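You operate a simulated robot arm through the tools that you are given. There is no shell and no other tool. Be economical: measure what you need, move in short steps, check, and stop when the job is done.

You run a simulated robot arm. Do the job below in one go: nothing can be reset, and whatever is moved stays where it is left.

TASK
Swap the blue die for the red one and reform the black device that lies beside the press.
Fine: the blue die goes into the empty cup of the rack; the slide ends out with the device in the die; the devices in the trays stay.

Only the result counts: the job must be done as asked and must still hold three seconds after the hand-in. Knocking over, shifting, dropping, spilling or breaking anything else fails it.

THE ROBOT
A 7-joint arm with a two-finger parallel gripper, fixed in place. Base frame: the origin is at the foot of the arm, x ahead of it, y to its left, z up. Readings come in mm, rad, newtons and seconds.
With the tool pointing down near the work surface it reaches from about 280 to 680 mm from the base axis. Its first joint turns from -1.152 to 1.152 rad. Payload 1.57 kg.
The TCP is the grasp point between the finger pads, 30 mm short of the fingertips. In the tool frame z runs along the fingers and y along their closing line. The gripper opens to 110 mm. The fingers are 24 mm wide and 12 mm thick; the gripper's body (48 by 112 mm) begins 78 mm behind the TCP.
Orientation is that of the tool frame in the base frame, as a unit quaternion [x, y, z, w]. With the fingers straight down and closing along the base's y, the tool's x points along the base's -x, its y along +y and its z along -z.

THE INTERFACE
- The arm moves only by the tool step_arm. Its argument "steps" is text: rows parted by semicolons, each of 7 numbers parted by spaces: the turn, a rotation vector about the tool's x, y, z in units of 5 degrees (1.0 is 5 degrees), then the shift along the tool's x, y, z in units of 30 mm (1.0 is 30 mm), then the closure, from 0 (fully open) to 1 (shut). In form: wx wy wz dx dy dz gripper; .... A call has 1 to 20 rows; each row shifts and turns the commanded pose from where the row before left it, along the tool's axes as they then stand. A call with a number of a shift or a turn outside -1 to 1 is refused whole. A row lasts 0.2 s, in which the tool goes at most 50 mm and 0.15 rad; a call with a longer step from one row to the next is refused whole, and so is a gripper value outside its range. Where a pose cannot be reached the arm comes as near as it can. A force on the tool above 40 N (or 10 N above the force at the start of the call, whichever is more), or a blocked arm, ends the call early, and 0.2 s more pass. The fingers move at their own pace (about 108 mm/s each) and stop on an object; they squeeze with about 33 N. The grip force told is the motor's: it shows also when the fingers shut on nothing. Time passes only in rows, and 0.2 s behind the last, so rows that do not move let the fingers close. It gives the time, the measured TCP pose, the force on the tool (base axes), the opening and the grip force at its end, in the units of the frame above (readings bear some noise), and new pictures: "show" is both (left out), scene, wrist or none.
- Cameras (640 x 400 px; columns grow to the right, rows downward): "scene" is fixed at [169.3, -409.9, 1403.4]; the picture's right is [0.67, -0.74, 0.00], its down [-0.41, -0.37, -0.84] and it looks along [0.62, 0.56, -0.55] (base axes); focal length 214 px, centre (320, 200). "wrist" rides on the gripper at [-36, 0, -80] in the tool frame; the picture's right is [0.00, -1.00, 0.00], its down [0.97, 0.00, -0.24] and it looks along [0.24, 0.00, 0.97] (tool axes); focal length 218 px, centre (320, 200).
- pixel_to_xyz(camera, pixels): there is no depth. For up to 12 entries [column, row, z] of the newest picture of that camera ("zoom" is the newest enlarged one), the place [x, y] in the base frame at which the ray of that pixel passes the height z, good to about 2 mm, but the place of the scene camera against the robot may be out by one fixed shift of up to 18 mm in any direction. No time passes.
- enlarge(camera, box): a new picture of the part [left, top, right, bottom] of that camera's present view, enlarged. No time passes.
- sign_off(): hands the job in; it is judged then, once.

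Go step by step. Measure first, check grasps and placings, and put right what went wrong. The budget is 80 turns and 120 pictures, counting those below and the enlarged ones. Unless the task says otherwise, let go and move clear before handing in.

The tools are called after "Emit:" by a JSON object that holds its "op" and its "data". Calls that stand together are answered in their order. step_arm: Moves the arm, as the interface text tells. Its arguments: {"type":"object","properties":{"steps":{"type":"string"},"show":{"type":"string","enum":["both","scene","wrist","none"]}},"required":["steps"]} The other tools are called the same way: pixel_to_xyz (camera, pixels) gives the place at which the rays of pixels pass given heights; enlarge (camera, box) takes an enlarged picture of a part of a camera's view; sign_off () hands the job in.

At the start:

```text
time: 0.0
tcp_pos: [356.8, -57.2, 1331.3]
tool_rot: [0.0, 1.0, 0.0, 0.0]
wrist_force: [-0.2, -0.3, 0.5]
gripper_width: 110.2
grip_force: 0.1
```

scene: 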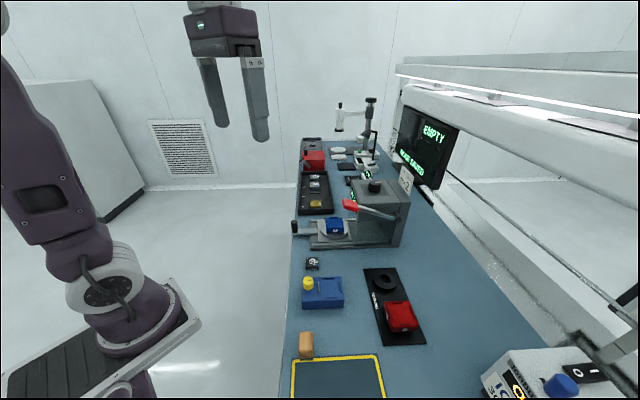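
wrist: 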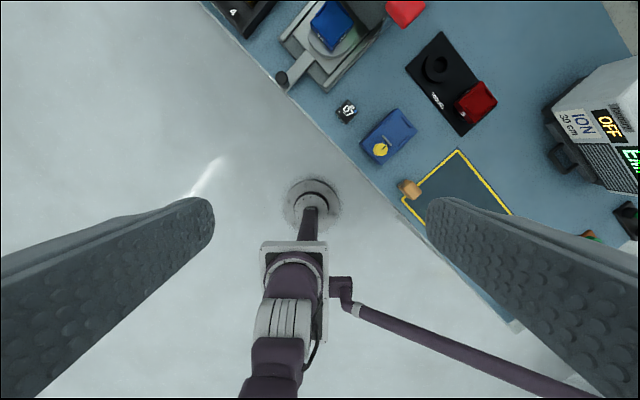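

The scene shows a press with a slide (blue die at about 335,225), a rack with an empty cup and a red die (about 385,290), and a small black device near (312,263). I'll enlarge these for detail.

Emit:
{"op": "enlarge", "data": {"camera": "scene", "box": [280, 160, 440, 260]}}

Emit:
{"op": "enlarge", "data": {"camera": "scene", "box": [280, 240, 440, 340]}}

Emit:
{"op": "enlarge", "data": {"camera": "wrist", "box": [260, 0, 520, 200]}}

```text
4.00 times, centred on (360, 210) of scene
```

zoom: 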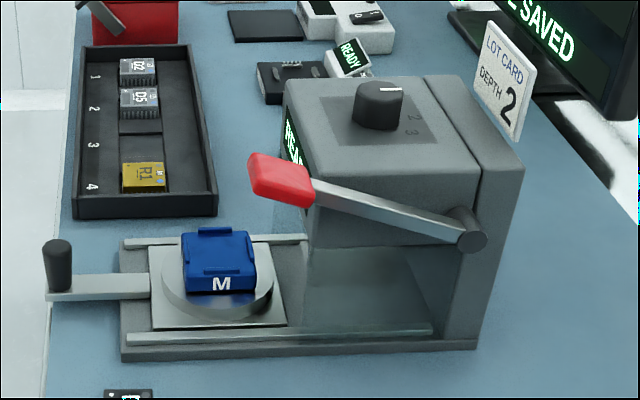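

```text
4.00 times, centred on (360, 290) of scene
```

zoom: 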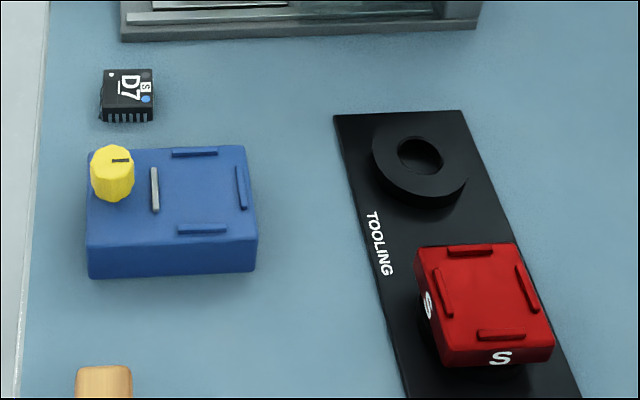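

```text
2.00 times, centred on (390, 100) of wrist
```

zoom: 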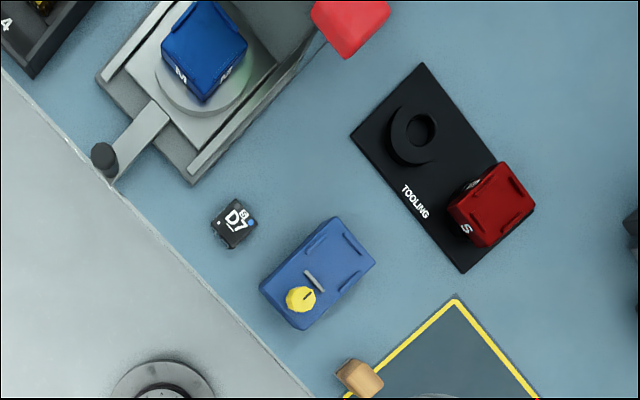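

The press has a dial on top and a lot card "DEPTH 2"; the device is D7 with an "S" mark. I'll read the monitor, the dial and the ioniser before moving.

Emit:
{"op": "enlarge", "data": {"camera": "scene", "box": [380, 95, 476, 195]}}

Emit:
{"op": "enlarge", "data": {"camera": "scene", "box": [335, 160, 415, 210]}}

Emit:
{"op": "enlarge", "data": {"camera": "scene", "box": [480, 300, 640, 400]}}

Emit:
{"op": "enlarge", "data": {"camera": "scene", "box": [290, 90, 400, 190]}}

```text
4.00 times, centred on (428, 145) of scene
```

zoom: 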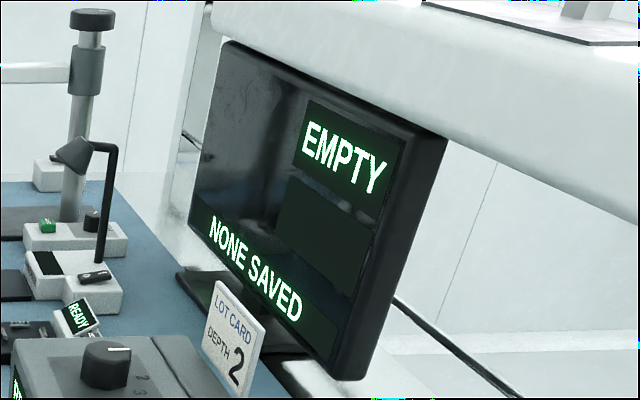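

```text
8.00 times, centred on (375, 185) of scene
```

zoom: 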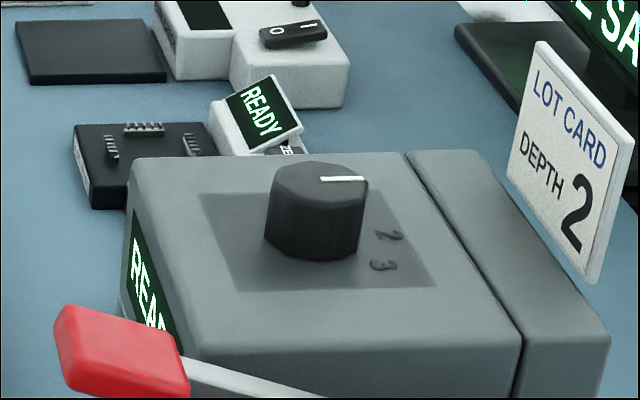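

```text
4.00 times, centred on (560, 350) of scene
```

zoom: 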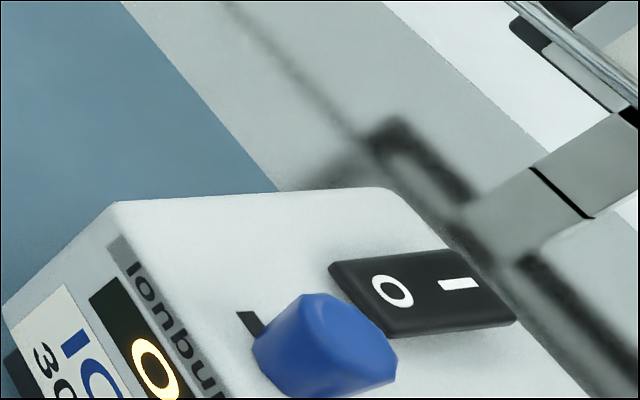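

```text
4.00 times, centred on (345, 140) of scene
```

zoom: 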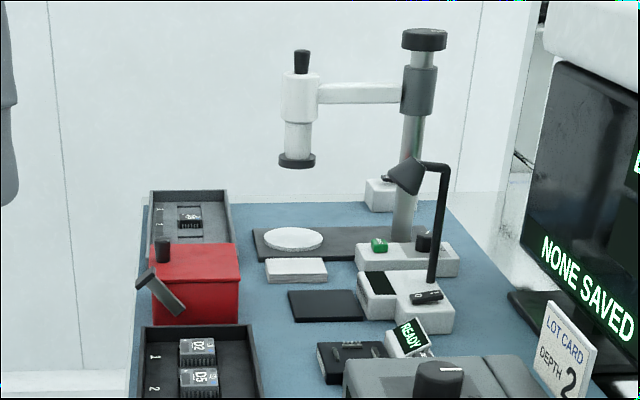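

I'll locate the objects with the scene and wrist cameras.

Emit:
{"op": "pixel_to_xyz", "data": {"camera": "scene", "pixels": [[335, 225, 970], [312, 263, 930], [384, 282, 930], [401, 315, 950], [375, 186, 1070], [350, 205, 1040], [294, 227, 960], [321, 290, 950]]}}

Emit:
{"op": "pixel_to_xyz", "data": {"camera": "wrist", "pixels": [[331, 26, 970], [347, 111, 930], [436, 68, 930], [476, 102, 950], [405, 12, 1040], [281, 78, 960], [388, 136, 950]]}}

```text
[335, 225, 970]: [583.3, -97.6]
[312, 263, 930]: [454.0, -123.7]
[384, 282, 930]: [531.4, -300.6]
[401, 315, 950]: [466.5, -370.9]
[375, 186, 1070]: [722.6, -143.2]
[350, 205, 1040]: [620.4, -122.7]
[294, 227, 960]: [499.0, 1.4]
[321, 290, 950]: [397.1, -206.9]
```

```text
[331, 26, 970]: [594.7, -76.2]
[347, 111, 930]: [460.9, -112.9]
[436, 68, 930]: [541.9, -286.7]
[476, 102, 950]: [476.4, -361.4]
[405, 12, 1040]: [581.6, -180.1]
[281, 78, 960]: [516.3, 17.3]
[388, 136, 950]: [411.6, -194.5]
```

Wrist and scene agree to a fixed shift of about (10, 13). I'll move over the press for a better look.

Emit:
{"op": "step_arm", "data": {"steps": "0 0 0 -1 -0.5 0.1 0;0 0 0 -1 -0.5 0.1 0;0 0 0 -1 -0.5 0.1 0;0 0 0 -1 -0.5 0.1 0;0 0 0 -1 -0.5 0.1 0;0 0 0 -1 -0.5 0.1 0;0 0 0 -1 -0.5 0 0;0 0 0 -1 -0.5 0 0"}}

```text
time: 1.8
tcp_pos: [504.4, -150.9, 1278.3]
tool_rot: [0.001, 1.0, -0.001, 0.002]
wrist_force: [0.2, 0.4, 0.0]
gripper_width: 110.4
grip_force: 0.1
out of reach, approached as far as the arm can: row 3, 4, 5, 6, 7, 8
```

scene: 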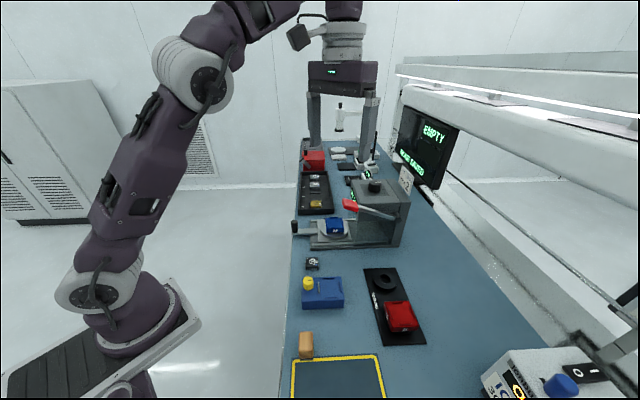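
wrist: 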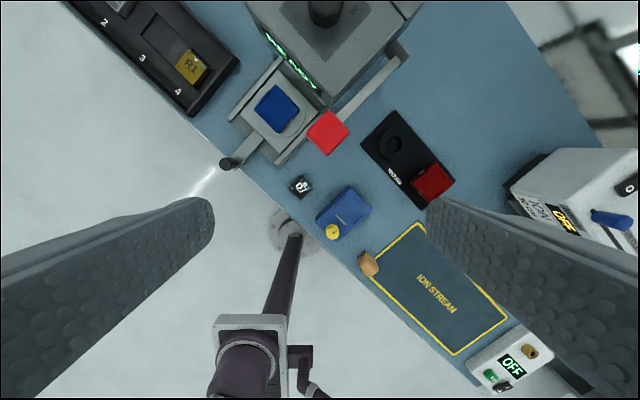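

The dial is at the top of the wrist view (325,10). I'll tilt the tool forward to see the dial face and press.

Emit:
{"op": "step_arm", "data": {"steps": "0 -1 0 0 0 0 0;0 -1 0 0 0 0 0;0 -1 0 0 0 0 0;0 -1 0 0 0 0 0;0 -1 0 0 0 0 0;0 -1 0 0 0 0 0", "show": "wrist"}}

Emit:
{"op": "enlarge", "data": {"camera": "wrist", "box": [220, 0, 460, 200]}}

```text
time: 3.2
tcp_pos: [504.8, -150.8, 1281.2]
tool_rot: [0.001, 0.966, -0.001, 0.26]
wrist_force: [0.5, -0.5, -0.2]
gripper_width: 110.1
grip_force: 0.0
```

wrist: 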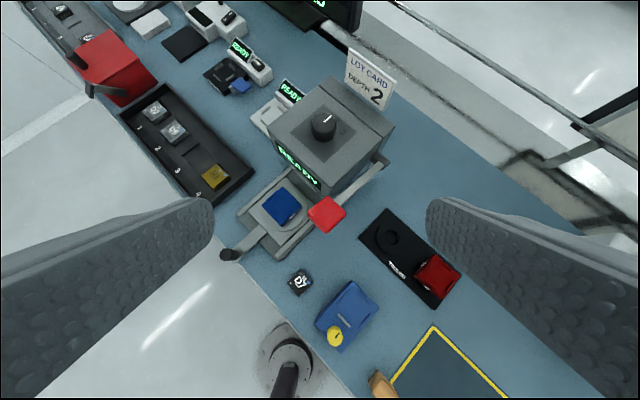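

```text
2.00 times, centred on (340, 100) of wrist
```

zoom: 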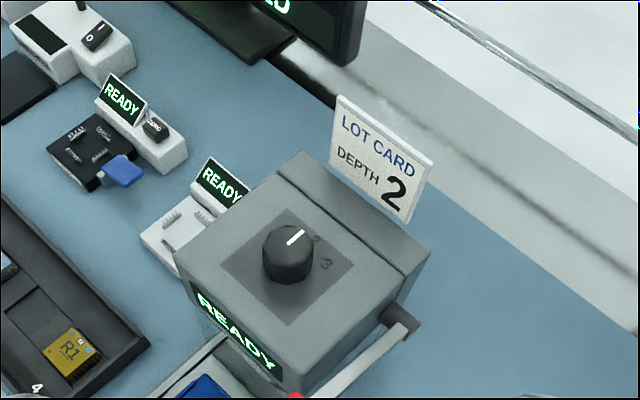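

Emit:
{"op": "enlarge", "data": {"camera": "wrist", "box": [292, 90, 372, 150]}}

Emit:
{"op": "enlarge", "data": {"camera": "wrist", "box": [220, 160, 380, 300]}}

Emit:
{"op": "enlarge", "data": {"camera": "wrist", "box": [280, 190, 480, 360]}}

```text
6.67 times, centred on (332, 120) of wrist
```

zoom: 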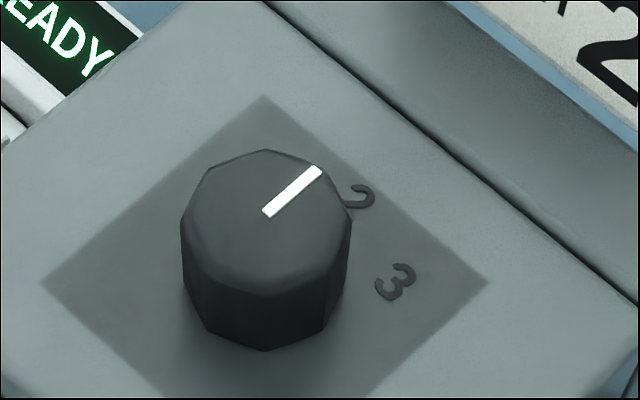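

```text
2.86 times, centred on (300, 230) of wrist
```

zoom: 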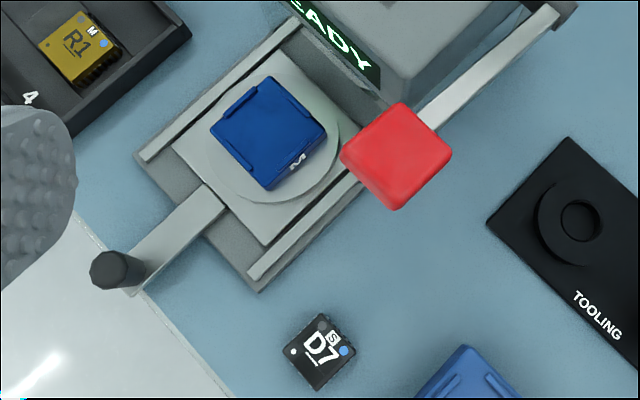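

```text
2.35 times, centred on (380, 275) of wrist
```

zoom: 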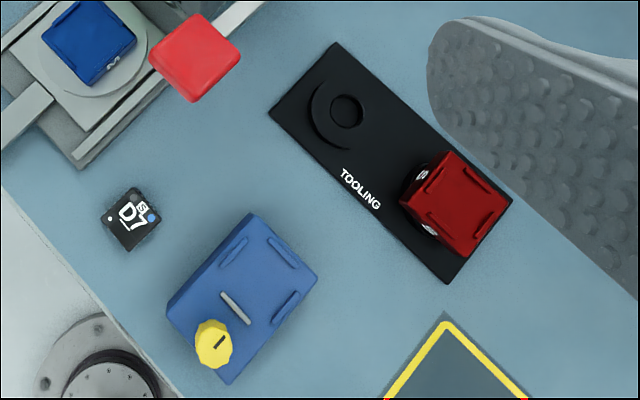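

The dial pointer is already parallel to the "2" label, matching the lot card. Next I untilt and descend for a closer top-down look at dies, device and lever.

Emit:
{"op": "step_arm", "data": {"steps": "0 1 0 0 0 0 0;0 1 0 0 0 0 0;0 1 0 0 0 0 0;0 1 0 0 0 0 0;0 1 0 0 0 0 0;0 1 0 0 0 0 0;0 0 0 0.2 -0.5 1 0;0 0 0 0 -0.5 1 0;0 0 0 0 -0.5 1 0;0 0 0 0 -0.5 1 0", "show": "wrist"}}

Emit:
{"op": "enlarge", "data": {"camera": "wrist", "box": [220, 0, 460, 150]}}

Emit:
{"op": "enlarge", "data": {"camera": "wrist", "box": [220, 80, 460, 230]}}

```text
time: 5.4
tcp_pos: [496.2, -209.9, 1162.0]
tool_rot: [0.0, 1.0, 0.0, 0.0]
wrist_force: [0.0, 0.9, -0.9]
gripper_width: 110.2
grip_force: 0.0
```

wrist: 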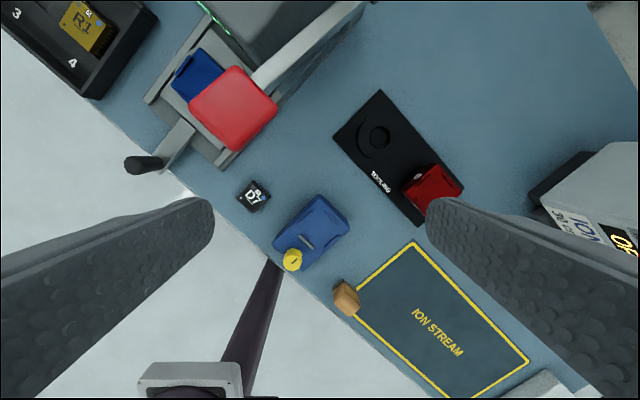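

```text
2.67 times, centred on (340, 75) of wrist
```

zoom: 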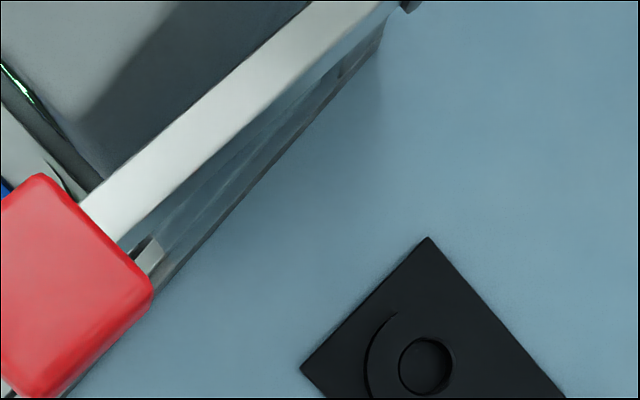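

```text
2.67 times, centred on (340, 155) of wrist
```

zoom: 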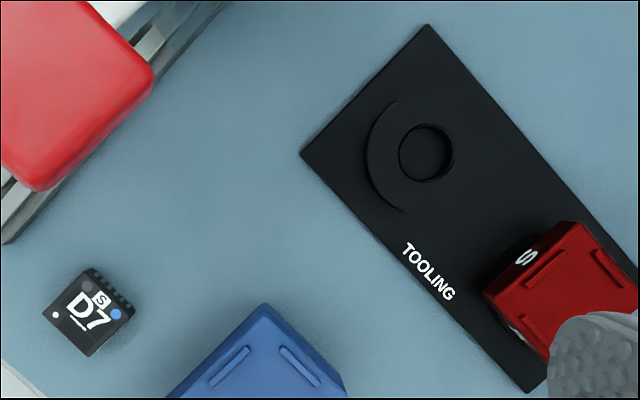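

From three wrist views I triangulate: blue die top ≈ (600,-77,964), lever handle top ≈ (554,-160,1103), red die ≈ (475,-360), cup ≈ (543,-290). I'll measure the bench angle and device corners from the zoom.

Emit:
{"op": "pixel_to_xyz", "data": {"camera": "zoom", "pixels": [[428, 24, 923], [301, 153, 923], [530, 392, 923], [87, 268, 930], [42, 312, 930], [90, 357, 930], [134, 310, 930], [426, 152, 925], [426, 152, 940], [3, 243, 925], [222, 2, 925]]}}

```text
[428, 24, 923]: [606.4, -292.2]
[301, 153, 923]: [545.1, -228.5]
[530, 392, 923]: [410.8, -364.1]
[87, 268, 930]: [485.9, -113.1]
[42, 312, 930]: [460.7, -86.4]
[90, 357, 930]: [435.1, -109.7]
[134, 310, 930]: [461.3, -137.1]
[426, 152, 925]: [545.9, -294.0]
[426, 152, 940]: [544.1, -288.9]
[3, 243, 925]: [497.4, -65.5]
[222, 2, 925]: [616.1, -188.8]
```

Bench axes are about 46° to base. I'll move above the D7 device, rotate to bench axes, and look closely.

Emit:
{"op": "step_arm", "data": {"steps": "0 0 1 0.39 1 0 0;0 0 1 0.39 1 0 0;0 0 1 0 0 0 0;0 0 1 0 0 0 0;0 0 1 0 0 0 0;0 0 1 0 0 0 0;0 0 1 0 0 0 0;0 0 1 0 0 0 0;0 0 1 0 0 0 0;0 0 0.2 0 0 0 0;0 0 0 0 0 1 0;0 0 0 0 0 1 0;0 0 0 0 0 1 0;0 0 0 0 0 1 0", "show": "wrist"}}

```text
time: 8.4
tcp_pos: [477.6, -149.7, 1042.0]
tool_rot: [0.391, 0.92, -0.001, 0.0]
wrist_force: [0.4, 0.2, -0.3]
gripper_width: 110.0
grip_force: 0.1
```

wrist: 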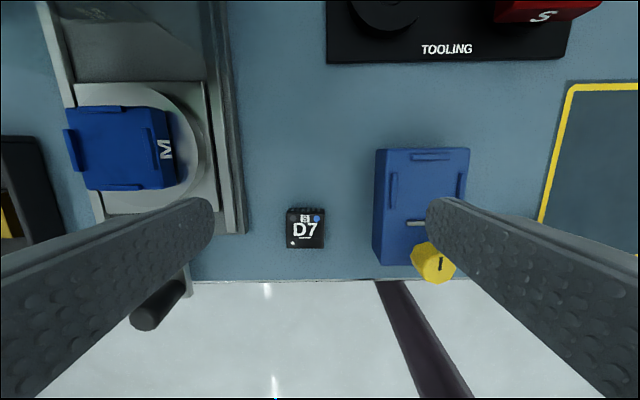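

Emit:
{"op": "enlarge", "data": {"camera": "wrist", "box": [264, 190, 344, 260]}}

Emit:
{"op": "enlarge", "data": {"camera": "wrist", "box": [30, 70, 250, 250]}}

```text
5.71 times, centred on (304, 225) of wrist
```

zoom: 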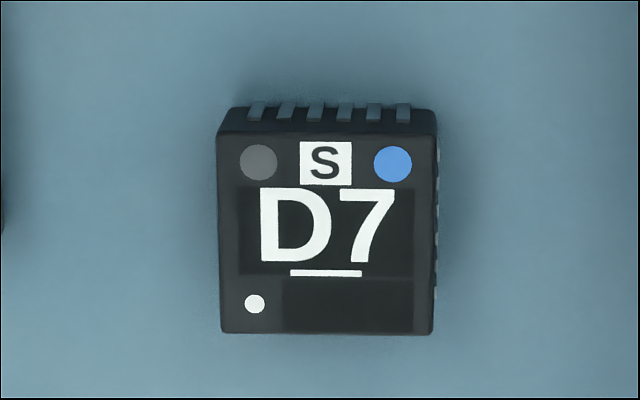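

```text
2.22 times, centred on (140, 160) of wrist
```

zoom: 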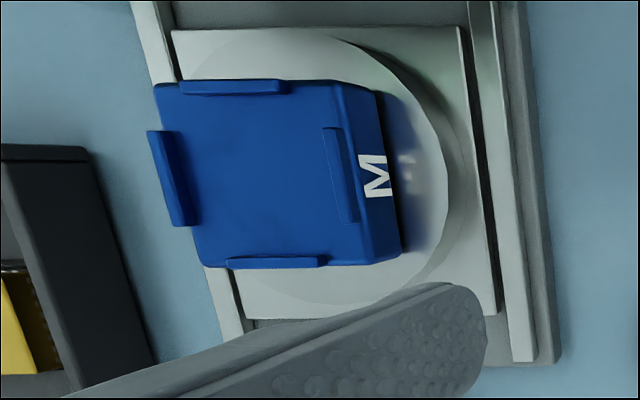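

Emit:
{"op": "pixel_to_xyz", "data": {"camera": "wrist", "pixels": [[292, 212, 932], [325, 212, 932], [325, 247, 932], [292, 247, 932], [68, 107, 965], [168, 112, 965], [178, 186, 965], [86, 190, 965], [185, 283, 960]]}}

Emit:
{"op": "pixel_to_xyz", "data": {"camera": "zoom", "pixels": [[155, 85, 965], [343, 82, 965], [368, 264, 965], [205, 266, 965], [398, 250, 945], [535, 2, 925], [558, 360, 925], [464, 30, 940], [500, 312, 940], [182, 90, 965], [205, 266, 965]]}}

```text
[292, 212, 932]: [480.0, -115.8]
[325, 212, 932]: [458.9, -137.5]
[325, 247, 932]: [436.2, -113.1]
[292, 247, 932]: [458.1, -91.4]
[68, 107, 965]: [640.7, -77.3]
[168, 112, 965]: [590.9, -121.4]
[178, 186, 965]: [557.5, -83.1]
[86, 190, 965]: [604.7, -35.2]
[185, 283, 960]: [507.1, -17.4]
```

```text
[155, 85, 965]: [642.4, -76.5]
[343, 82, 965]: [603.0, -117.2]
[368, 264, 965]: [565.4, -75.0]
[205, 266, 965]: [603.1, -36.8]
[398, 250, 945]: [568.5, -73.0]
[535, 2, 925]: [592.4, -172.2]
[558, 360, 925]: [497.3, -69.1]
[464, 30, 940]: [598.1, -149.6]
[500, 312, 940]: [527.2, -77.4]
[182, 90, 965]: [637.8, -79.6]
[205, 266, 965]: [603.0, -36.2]
```

The blue die's top is about 55 mm square centred at (603,-77), aligned with the tool. I'll move over it, going outside the lever handle first with the fingers partly closed.

Emit:
{"op": "step_arm", "data": {"steps": "0 0 0 0 0.938 0 0.3;0 0 0 0 0.938 0 0.3;0 0 0 0 0.938 0 0.3;0 0 0 0 0.938 0 0.3;0 0 0 0 0.938 0 0.3;0 0 0 -0.577 0 0 0.3;0 0 0 -0.577 0 0 0.3"}}

Emit:
{"op": "enlarge", "data": {"camera": "scene", "box": [280, 150, 440, 260]}}

```text
time: 10.0
tcp_pos: [602.7, -78.2, 1041.5]
tool_rot: [0.391, 0.92, 0.0, 0.0]
wrist_force: [0.4, -0.9, 0.2]
gripper_width: 77.2
grip_force: 0.2
```

scene: 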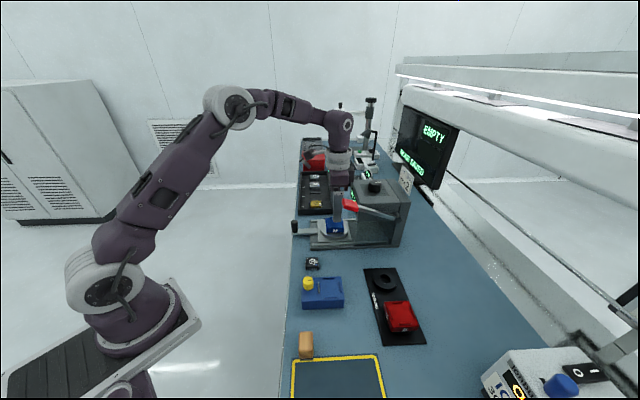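
wrist: 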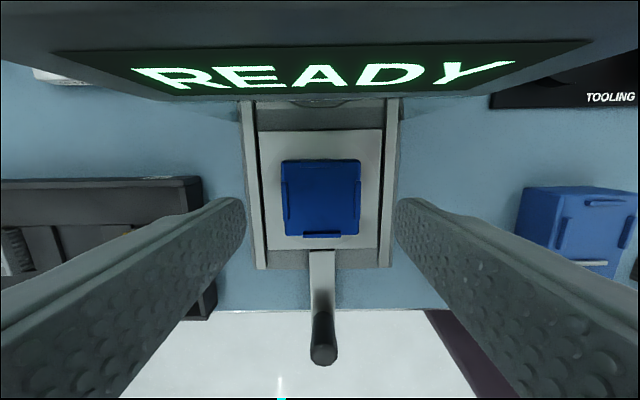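

```text
3.64 times, centred on (360, 205) of scene
```

zoom: 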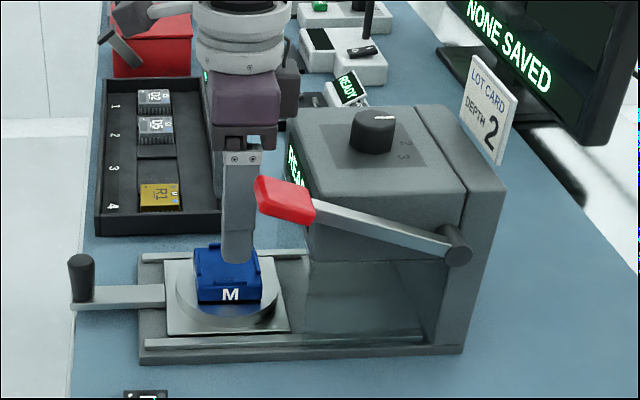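

The die is centred between the fingers (columns 282–360). I'll descend to TCP z≈978 and check.

Emit:
{"op": "pixel_to_xyz", "data": {"camera": "wrist", "pixels": [[282, 161, 965], [360, 161, 965], [360, 235, 965], [284, 235, 965]]}}

Emit:
{"op": "step_arm", "data": {"steps": "0 0 0 0 0 0.7 0.3;0 0 0 0 0 0.7 0.3;0 0 0 0 0 0.7 0.3"}}

Emit:
{"op": "enlarge", "data": {"camera": "scene", "box": [300, 190, 380, 250]}}

```text
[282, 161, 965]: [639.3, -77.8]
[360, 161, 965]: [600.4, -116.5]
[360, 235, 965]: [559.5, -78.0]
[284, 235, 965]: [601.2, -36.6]
```

```text
time: 11.0
tcp_pos: [601.9, -78.0, 982.2]
tool_rot: [0.391, 0.92, 0.0, 0.003]
wrist_force: [-1.5, 2.3, 6.4]
gripper_width: 76.8
grip_force: 0.0
stopped in row 3: the force on the tool passed its limit (the readings are from after the stop); the commanded pose is now the measured one
```

scene: 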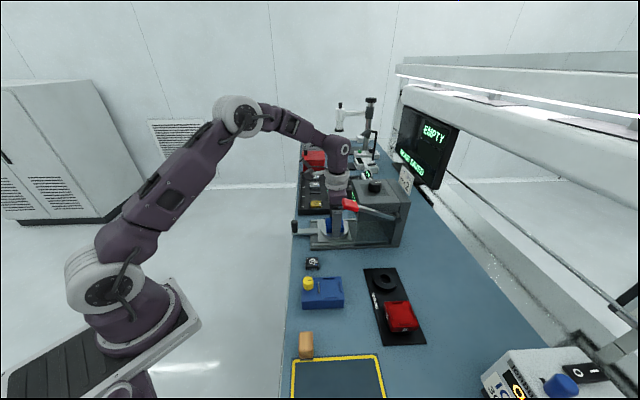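
wrist: 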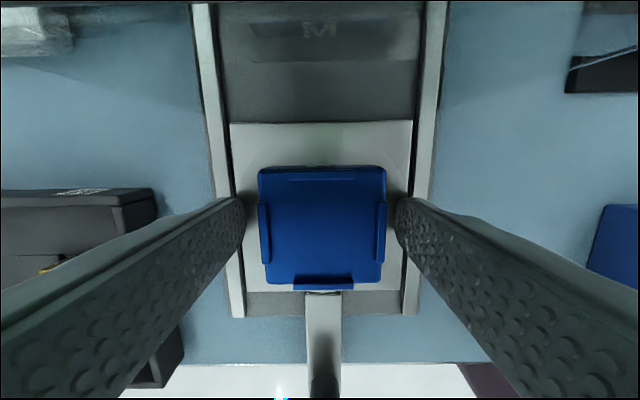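

```text
6.67 times, centred on (340, 220) of scene
```

zoom: 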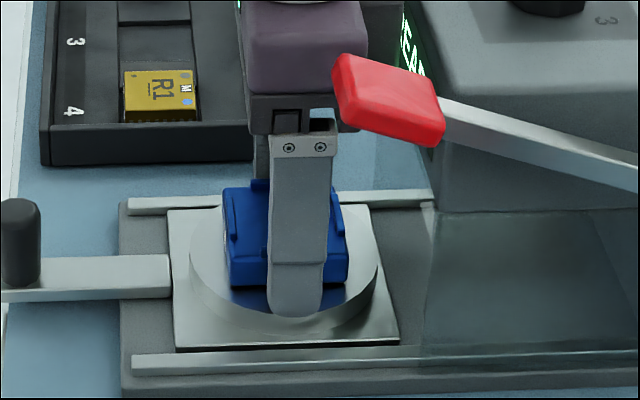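

The tips just touched the disc (TCP 982). I'll raise 4 mm and close on the die.

Emit:
{"op": "step_arm", "data": {"steps": "0 0 0 0 0 -0.13 0.3;0 0 0 0 0 0 0.6;0 0 0 0 0 0 0.8;0 0 0 0 0 0 0.8;0 0 0 0 0 0 0.8", "show": "wrist"}}

```text
time: 12.2
tcp_pos: [601.3, -76.6, 984.4]
tool_rot: [0.391, 0.92, 0.0, 0.002]
wrist_force: [-0.5, -0.6, -0.4]
gripper_width: 55.6
grip_force: 33.1
```

wrist: 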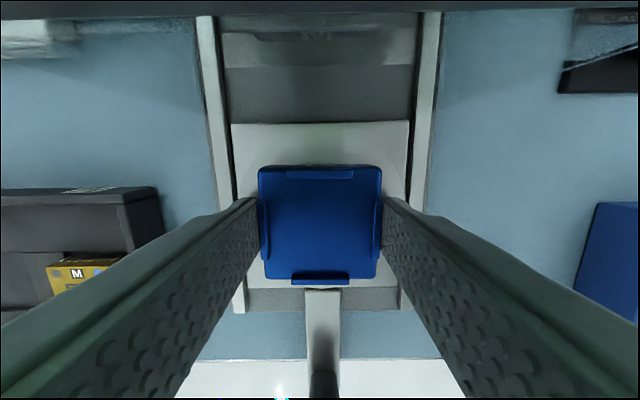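

Gripped at 55.6 mm. I'll lift it 60 mm.

Emit:
{"op": "step_arm", "data": {"steps": "0 0 0 0 0 -0.3 0.8;0 0 0 0 0 -0.5 0.8;0 0 0 0 0 -0.6 0.8;0 0 0 0 0 -0.6 0.8"}}

Emit:
{"op": "enlarge", "data": {"camera": "scene", "box": [290, 180, 410, 260]}}

Emit:
{"op": "enlarge", "data": {"camera": "wrist", "box": [220, 90, 420, 300]}}

```text
time: 13.2
tcp_pos: [601.2, -77.5, 1044.7]
tool_rot: [0.39, 0.921, 0.0, 0.003]
wrist_force: [1.0, -0.4, -1.3]
gripper_width: 55.6
grip_force: 32.9
```

scene: 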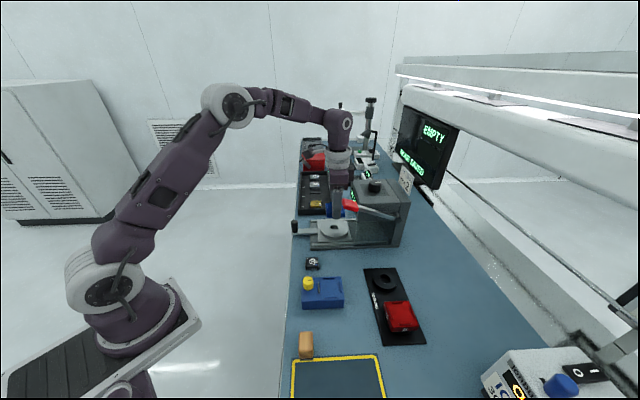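
wrist: 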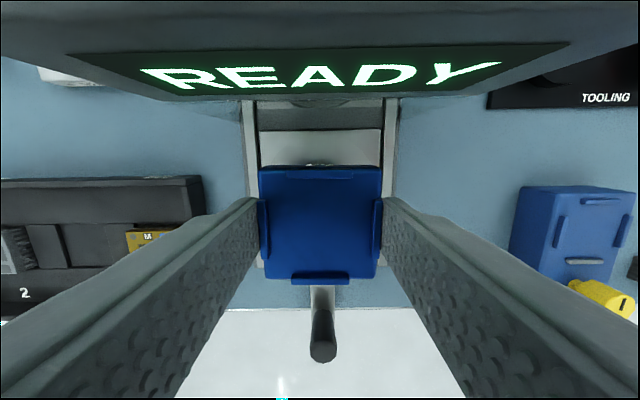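

```text
5.00 times, centred on (350, 220) of scene
```

zoom: 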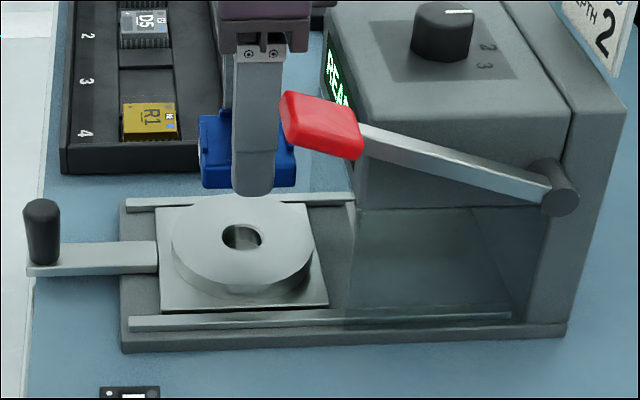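

```text
1.90 times, centred on (320, 195) of wrist
```

zoom: 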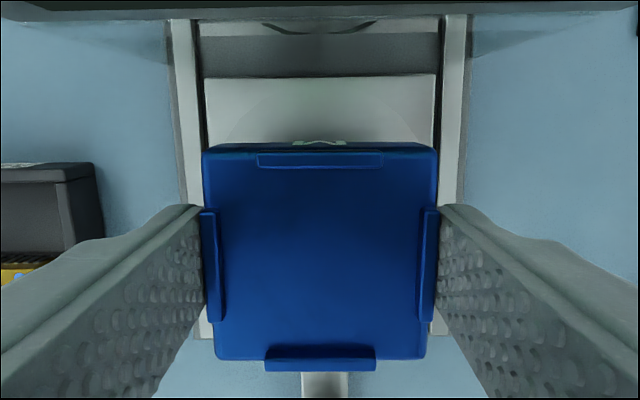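

The die is free; the disc has a centre hole, so the die has a stem. I'll go round the lever outward, then stop 50 mm short of the cup to measure it.

Emit:
{"op": "step_arm", "data": {"steps": "0 0 0 1 0 0 0.8;0 0 0 1 0 0 0.8;0 0 0 0 -1 0 0.8;0 0 0 0 -1 0 0.8;0 0 0 0 -1 0 0.8;0 0 0 0 -1 0 0.8;0 0 0 0 -1 0 0.8;0 0 0 0 -1 0 0.8;0 0 0 0 -0.32 0 0.8;0 0 0 -0.9 0 0 0.8;0 0 0 -0.9 0 0 0.8;0 0 0 -0.9 0 0 0.8;0 0 0 -0.9 0 0 0.8;0 0 0 -0.57 0 0 0.8"}}

Emit:
{"op": "enlarge", "data": {"camera": "wrist", "box": [240, 60, 400, 180]}}

```text
time: 16.2
tcp_pos: [509.5, -257.8, 1043.9]
tool_rot: [0.39, 0.921, 0.0, 0.003]
wrist_force: [-1.2, -1.5, -0.5]
gripper_width: 55.2
grip_force: 33.4
```

scene: 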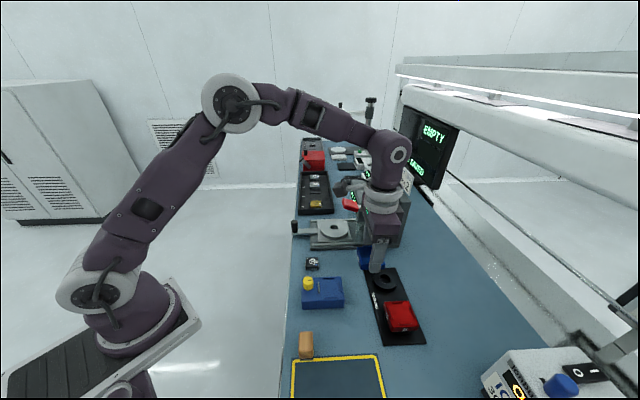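
wrist: 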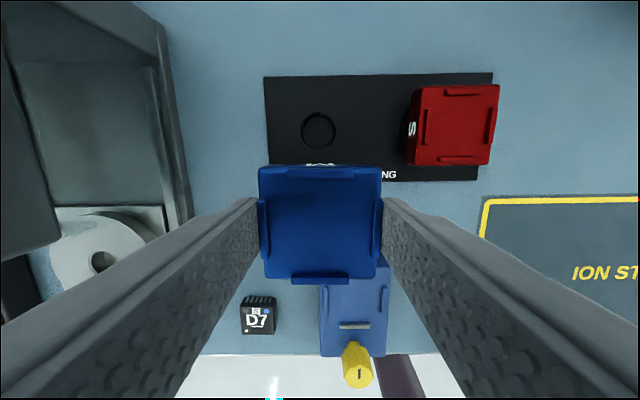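

```text
3.33 times, centred on (320, 120) of wrist
```

zoom: 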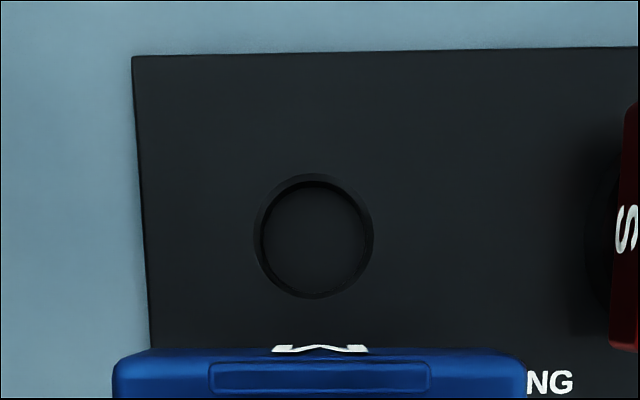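

Emit:
{"op": "pixel_to_xyz", "data": {"camera": "zoom", "pixels": [[313, 236, 925], [313, 236, 935], [313, 236, 945], [252, 236, 938], [373, 236, 938], [133, 57, 923], [152, 346, 923]]}}

Emit:
{"op": "pixel_to_xyz", "data": {"camera": "wrist", "pixels": [[98, 263, 940], [98, 263, 952], [421, 87, 955], [499, 85, 955], [490, 164, 955], [414, 163, 955], [421, 87, 960], [499, 85, 960], [490, 164, 960], [414, 163, 960]]}}

```text
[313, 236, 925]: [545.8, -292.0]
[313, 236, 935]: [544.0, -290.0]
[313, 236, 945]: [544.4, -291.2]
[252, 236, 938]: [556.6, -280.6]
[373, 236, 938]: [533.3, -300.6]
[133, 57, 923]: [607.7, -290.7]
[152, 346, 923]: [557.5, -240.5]
```

```text
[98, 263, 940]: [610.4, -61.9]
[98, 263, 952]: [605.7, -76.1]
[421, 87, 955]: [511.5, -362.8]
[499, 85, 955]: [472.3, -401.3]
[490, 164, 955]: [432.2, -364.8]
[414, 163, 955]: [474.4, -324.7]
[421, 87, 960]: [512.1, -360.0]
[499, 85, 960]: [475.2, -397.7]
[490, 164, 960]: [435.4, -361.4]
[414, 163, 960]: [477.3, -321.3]
```

Cup hole centre ≈ (544.5,-291), chamfered. I'll move over it and descend to just above.

Emit:
{"op": "step_arm", "data": {"steps": "0 0 0 -0.82 0.037 0 0.8;0 0 0 -0.82 0.037 0 0.8;0 0 0 0 0 0.7 0.8;0 0 0 0 0 0.7 0.8;0 0 0 0 0 0 0.8"}}

Emit:
{"op": "enlarge", "data": {"camera": "scene", "box": [340, 240, 440, 320]}}

```text
time: 17.4
tcp_pos: [547.1, -291.7, 1004.3]
tool_rot: [0.391, 0.921, 0.0, 0.003]
wrist_force: [-0.5, -0.7, -1.9]
gripper_width: 55.4
grip_force: 33.2
```

scene: 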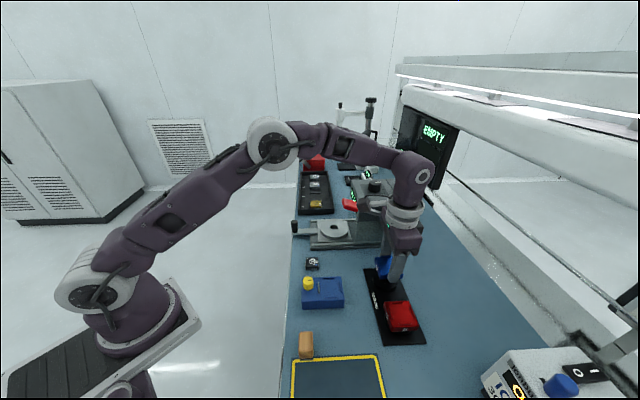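
wrist: 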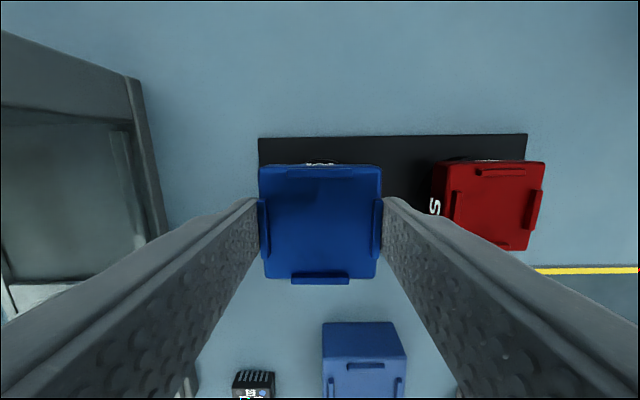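

```text
5.00 times, centred on (390, 280) of scene
```

zoom: 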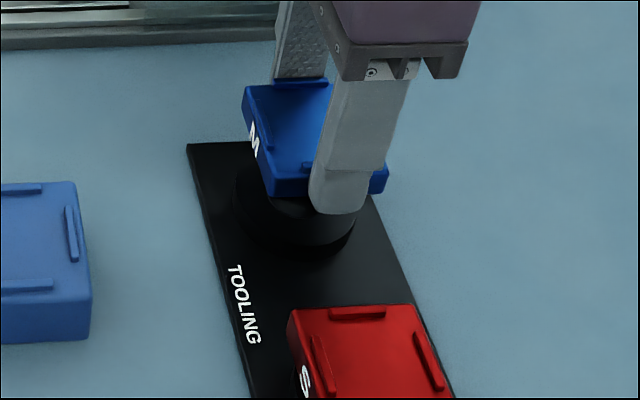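

Well aligned. I'll nudge ~1 mm and descend slowly until it seats.

Emit:
{"op": "step_arm", "data": {"steps": "0 0 0 0.03 -0.03 0.2 0.8;0 0 0 0 0 0.2 0.8;0 0 0 0 0 0.2 0.8;0 0 0 0 0 0.15 0.8;0 0 0 0 0 0.15 0.8;0 0 0 0 0 0.1 0.8;0 0 0 0 0 0.1 0.8"}}

Emit:
{"op": "enlarge", "data": {"camera": "scene", "box": [340, 240, 440, 320]}}

```text
time: 19.0
tcp_pos: [545.3, -290.0, 972.9]
tool_rot: [0.391, 0.92, -0.001, 0.003]
wrist_force: [-1.9, 2.7, 17.1]
gripper_width: 55.4
grip_force: 32.8
```

scene: 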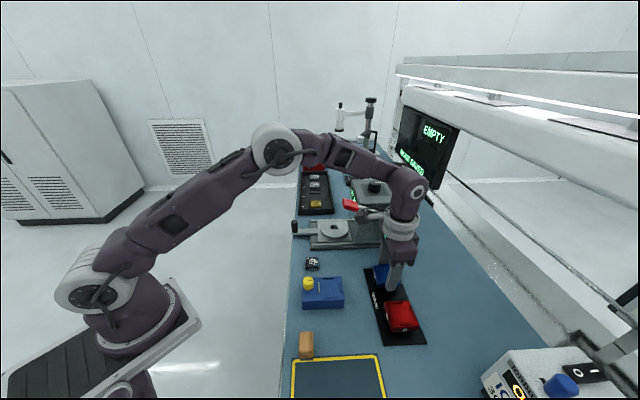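
wrist: 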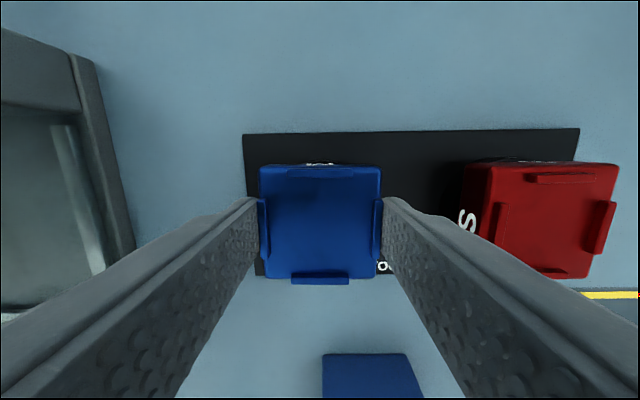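

```text
5.00 times, centred on (390, 280) of scene
```

zoom: 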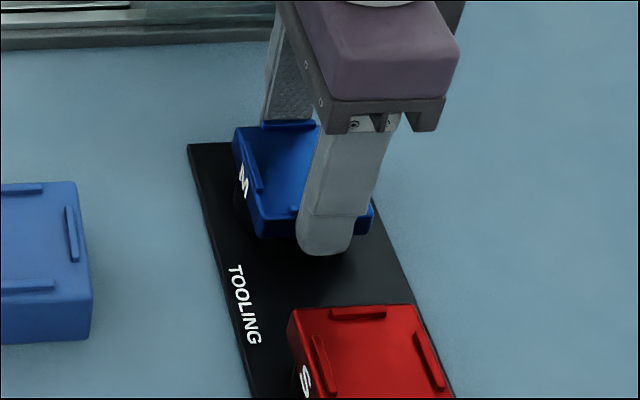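

Seated at TCP z 973 as predicted, with 17 N upward. I'll release and rise.

Emit:
{"op": "step_arm", "data": {"steps": "0 0 0 0 0 -0.03 0.8;0 0 0 0 0 0 0.35;0 0 0 0 0 0 0.35;0 0 0 0 0 -0.3 0.35;0 0 0 0 0 -0.8 0.35;0 0 0 0 0 -0.8 0.35"}}

Emit:
{"op": "enlarge", "data": {"camera": "scene", "box": [340, 240, 440, 340]}}

```text
time: 20.4
tcp_pos: [544.0, -290.0, 1028.6]
tool_rot: [0.391, 0.92, 0.0, 0.003]
wrist_force: [-0.2, -0.1, 0.2]
gripper_width: 71.5
grip_force: 0.1
```

scene: 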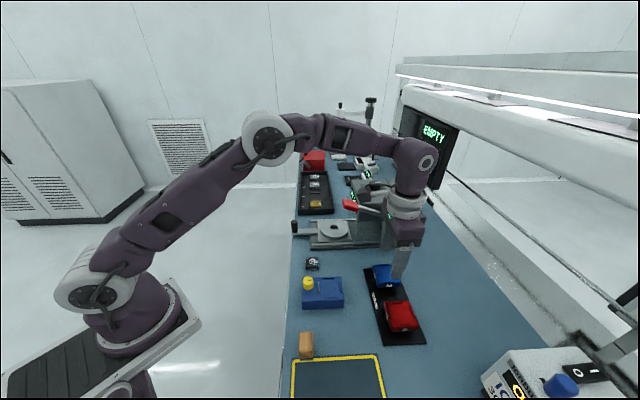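
wrist: 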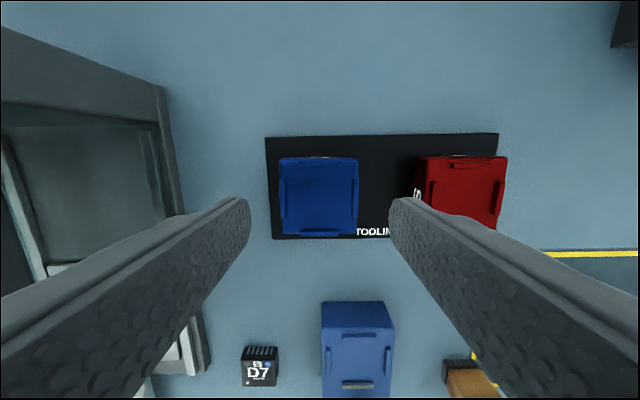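

```text
4.00 times, centred on (390, 290) of scene
```

zoom: 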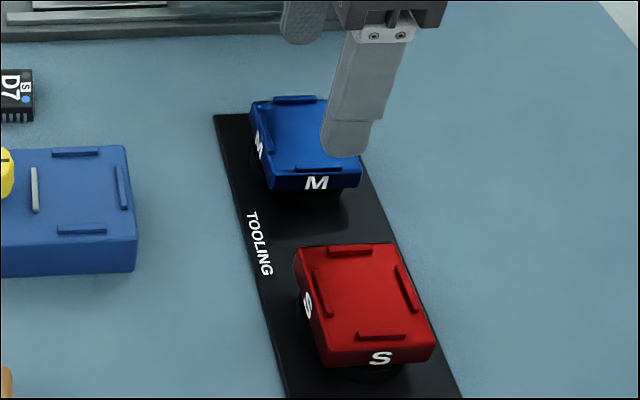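

Blue die is seated in the cup. Measuring the red die with the same view.

Emit:
{"op": "enlarge", "data": {"camera": "wrist", "box": [260, 120, 520, 260]}}

```text
2.46 times, centred on (390, 190) of wrist
```

zoom: 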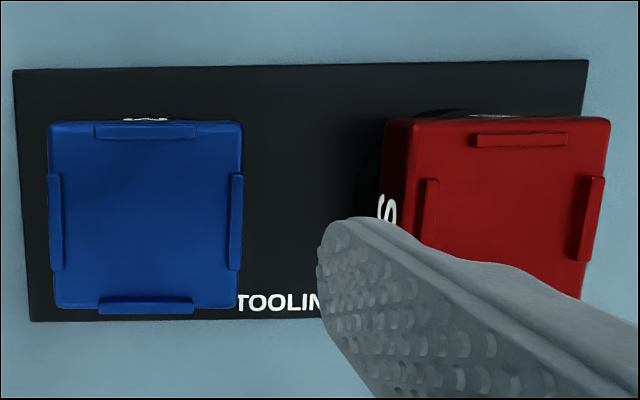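

Emit:
{"op": "step_arm", "data": {"steps": "0 0 0 -0.02 -0.83 0 0.3;0 0 0 -0.02 -0.83 0 0.3;0 0 0 -0.02 -0.83 0 0.3;0 0 0 -0.02 -0.83 0 0.3;0 0 0 0 0 0 0.3", "show": "wrist"}}

Emit:
{"op": "enlarge", "data": {"camera": "wrist", "box": [220, 120, 420, 260]}}

```text
time: 21.6
tcp_pos: [475.6, -360.3, 1028.4]
tool_rot: [0.391, 0.921, -0.001, 0.003]
wrist_force: [0.6, 0.0, 0.2]
gripper_width: 76.8
grip_force: 0.1
```

wrist: 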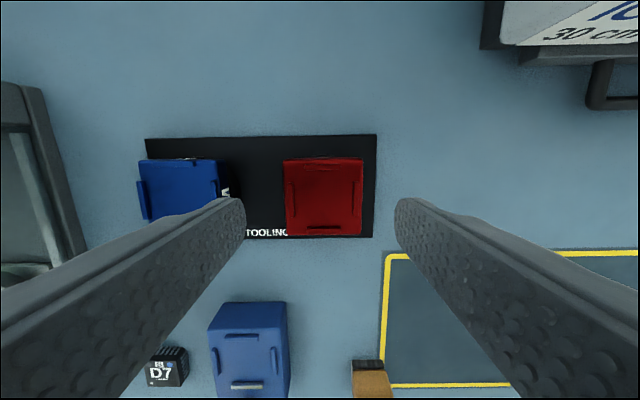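

```text
2.86 times, centred on (320, 190) of wrist
```

zoom: 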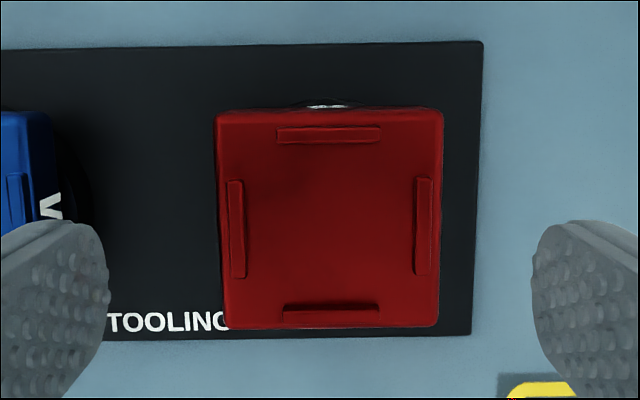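

Red die is nearly centred (col ~323). I'll nudge 1 mm, descend to z≈973 and grip.

Emit:
{"op": "step_arm", "data": {"steps": "0 0 0 -0.05 -0.035 0 0.3;0 0 0 0 0 0.7 0.3;0 0 0 0 0 0.7 0.3;0 0 0 0 0 0.43 0.3;0 0 0 0 0 0 0.3;0 0 0 0 0 0 0.6;0 0 0 0 0 0 0.8;0 0 0 0 0 0 0.8;0 0 0 0 0 0 0.8", "show": "wrist"}}

```text
time: 23.6
tcp_pos: [476.0, -361.8, 974.2]
tool_rot: [0.391, 0.92, -0.001, 0.003]
wrist_force: [-0.3, -1.1, 0.6]
gripper_width: 55.3
grip_force: 32.6
```

wrist: 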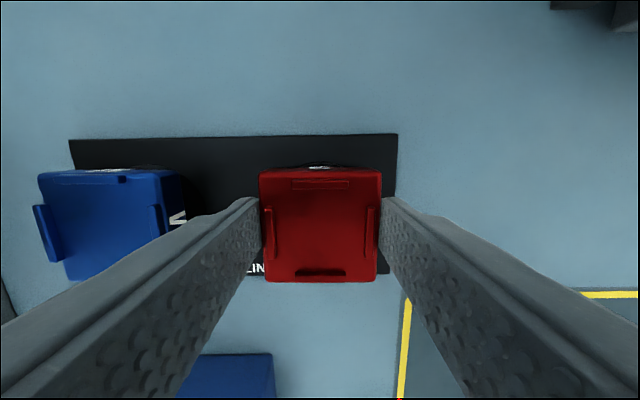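

Gripped (55.3 mm). Lift, go out around the lever, and along to the slide.

Emit:
{"op": "step_arm", "data": {"steps": "0 0 0 0 0 -0.3 0.8;0 0 0 0 0 -0.7 0.8;0 0 0 0 0 -0.7 0.8;0 0 0 0 0 -0.66 0.8;0 0 0 1 0 0 0.8;0 0 0 1 0 0 0.8;0 0 0 1 0 0 0.8;0 0 0 1 0 0 0.8;0 0 0 1 0 0 0.8;0 0 0 1 0 0 0.8;0 0 0 0 0.96 0 0.8;0 0 0 0 0.96 0 0.8;0 0 0 0 0.96 0 0.8;0 0 0 0 0.96 0 0.8;0 0 0 0 0.96 0 0.8;0 0 0 0 0.96 0 0.8;0 0 0 0 0.96 0 0.8;0 0 0 0 0.96 0 0.8;0 0 0 0 0.96 0 0.8;0 0 0 0 0.96 0 0.8"}}

Emit:
{"op": "enlarge", "data": {"camera": "wrist", "box": [240, 60, 400, 180]}}

```text
time: 27.8
tcp_pos: [559.4, -32.9, 1042.6]
tool_rot: [0.39, 0.921, 0.001, 0.003]
wrist_force: [-0.5, 0.0, -2.5]
gripper_width: 55.5
grip_force: 32.5
```

scene: 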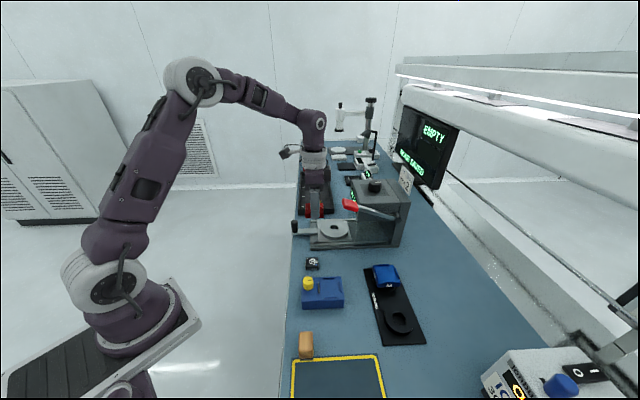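
wrist: 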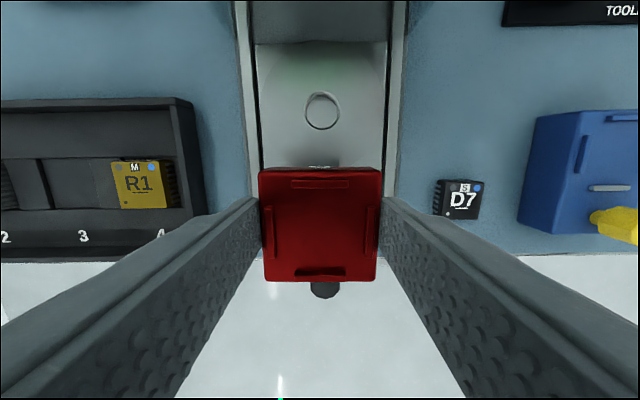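

```text
3.33 times, centred on (320, 120) of wrist
```

zoom: 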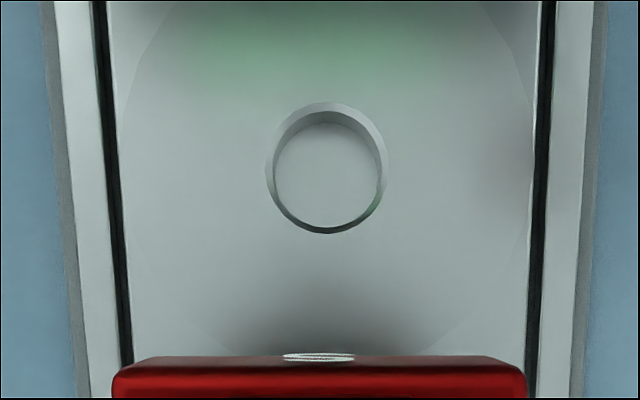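

Emit:
{"op": "pixel_to_xyz", "data": {"camera": "zoom", "pixels": [[327, 168, 950], [327, 168, 954], [327, 168, 952], [327, 168, 948]]}}

```text
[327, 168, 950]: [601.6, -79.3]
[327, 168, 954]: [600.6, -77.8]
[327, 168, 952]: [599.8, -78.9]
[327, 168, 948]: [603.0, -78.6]
```

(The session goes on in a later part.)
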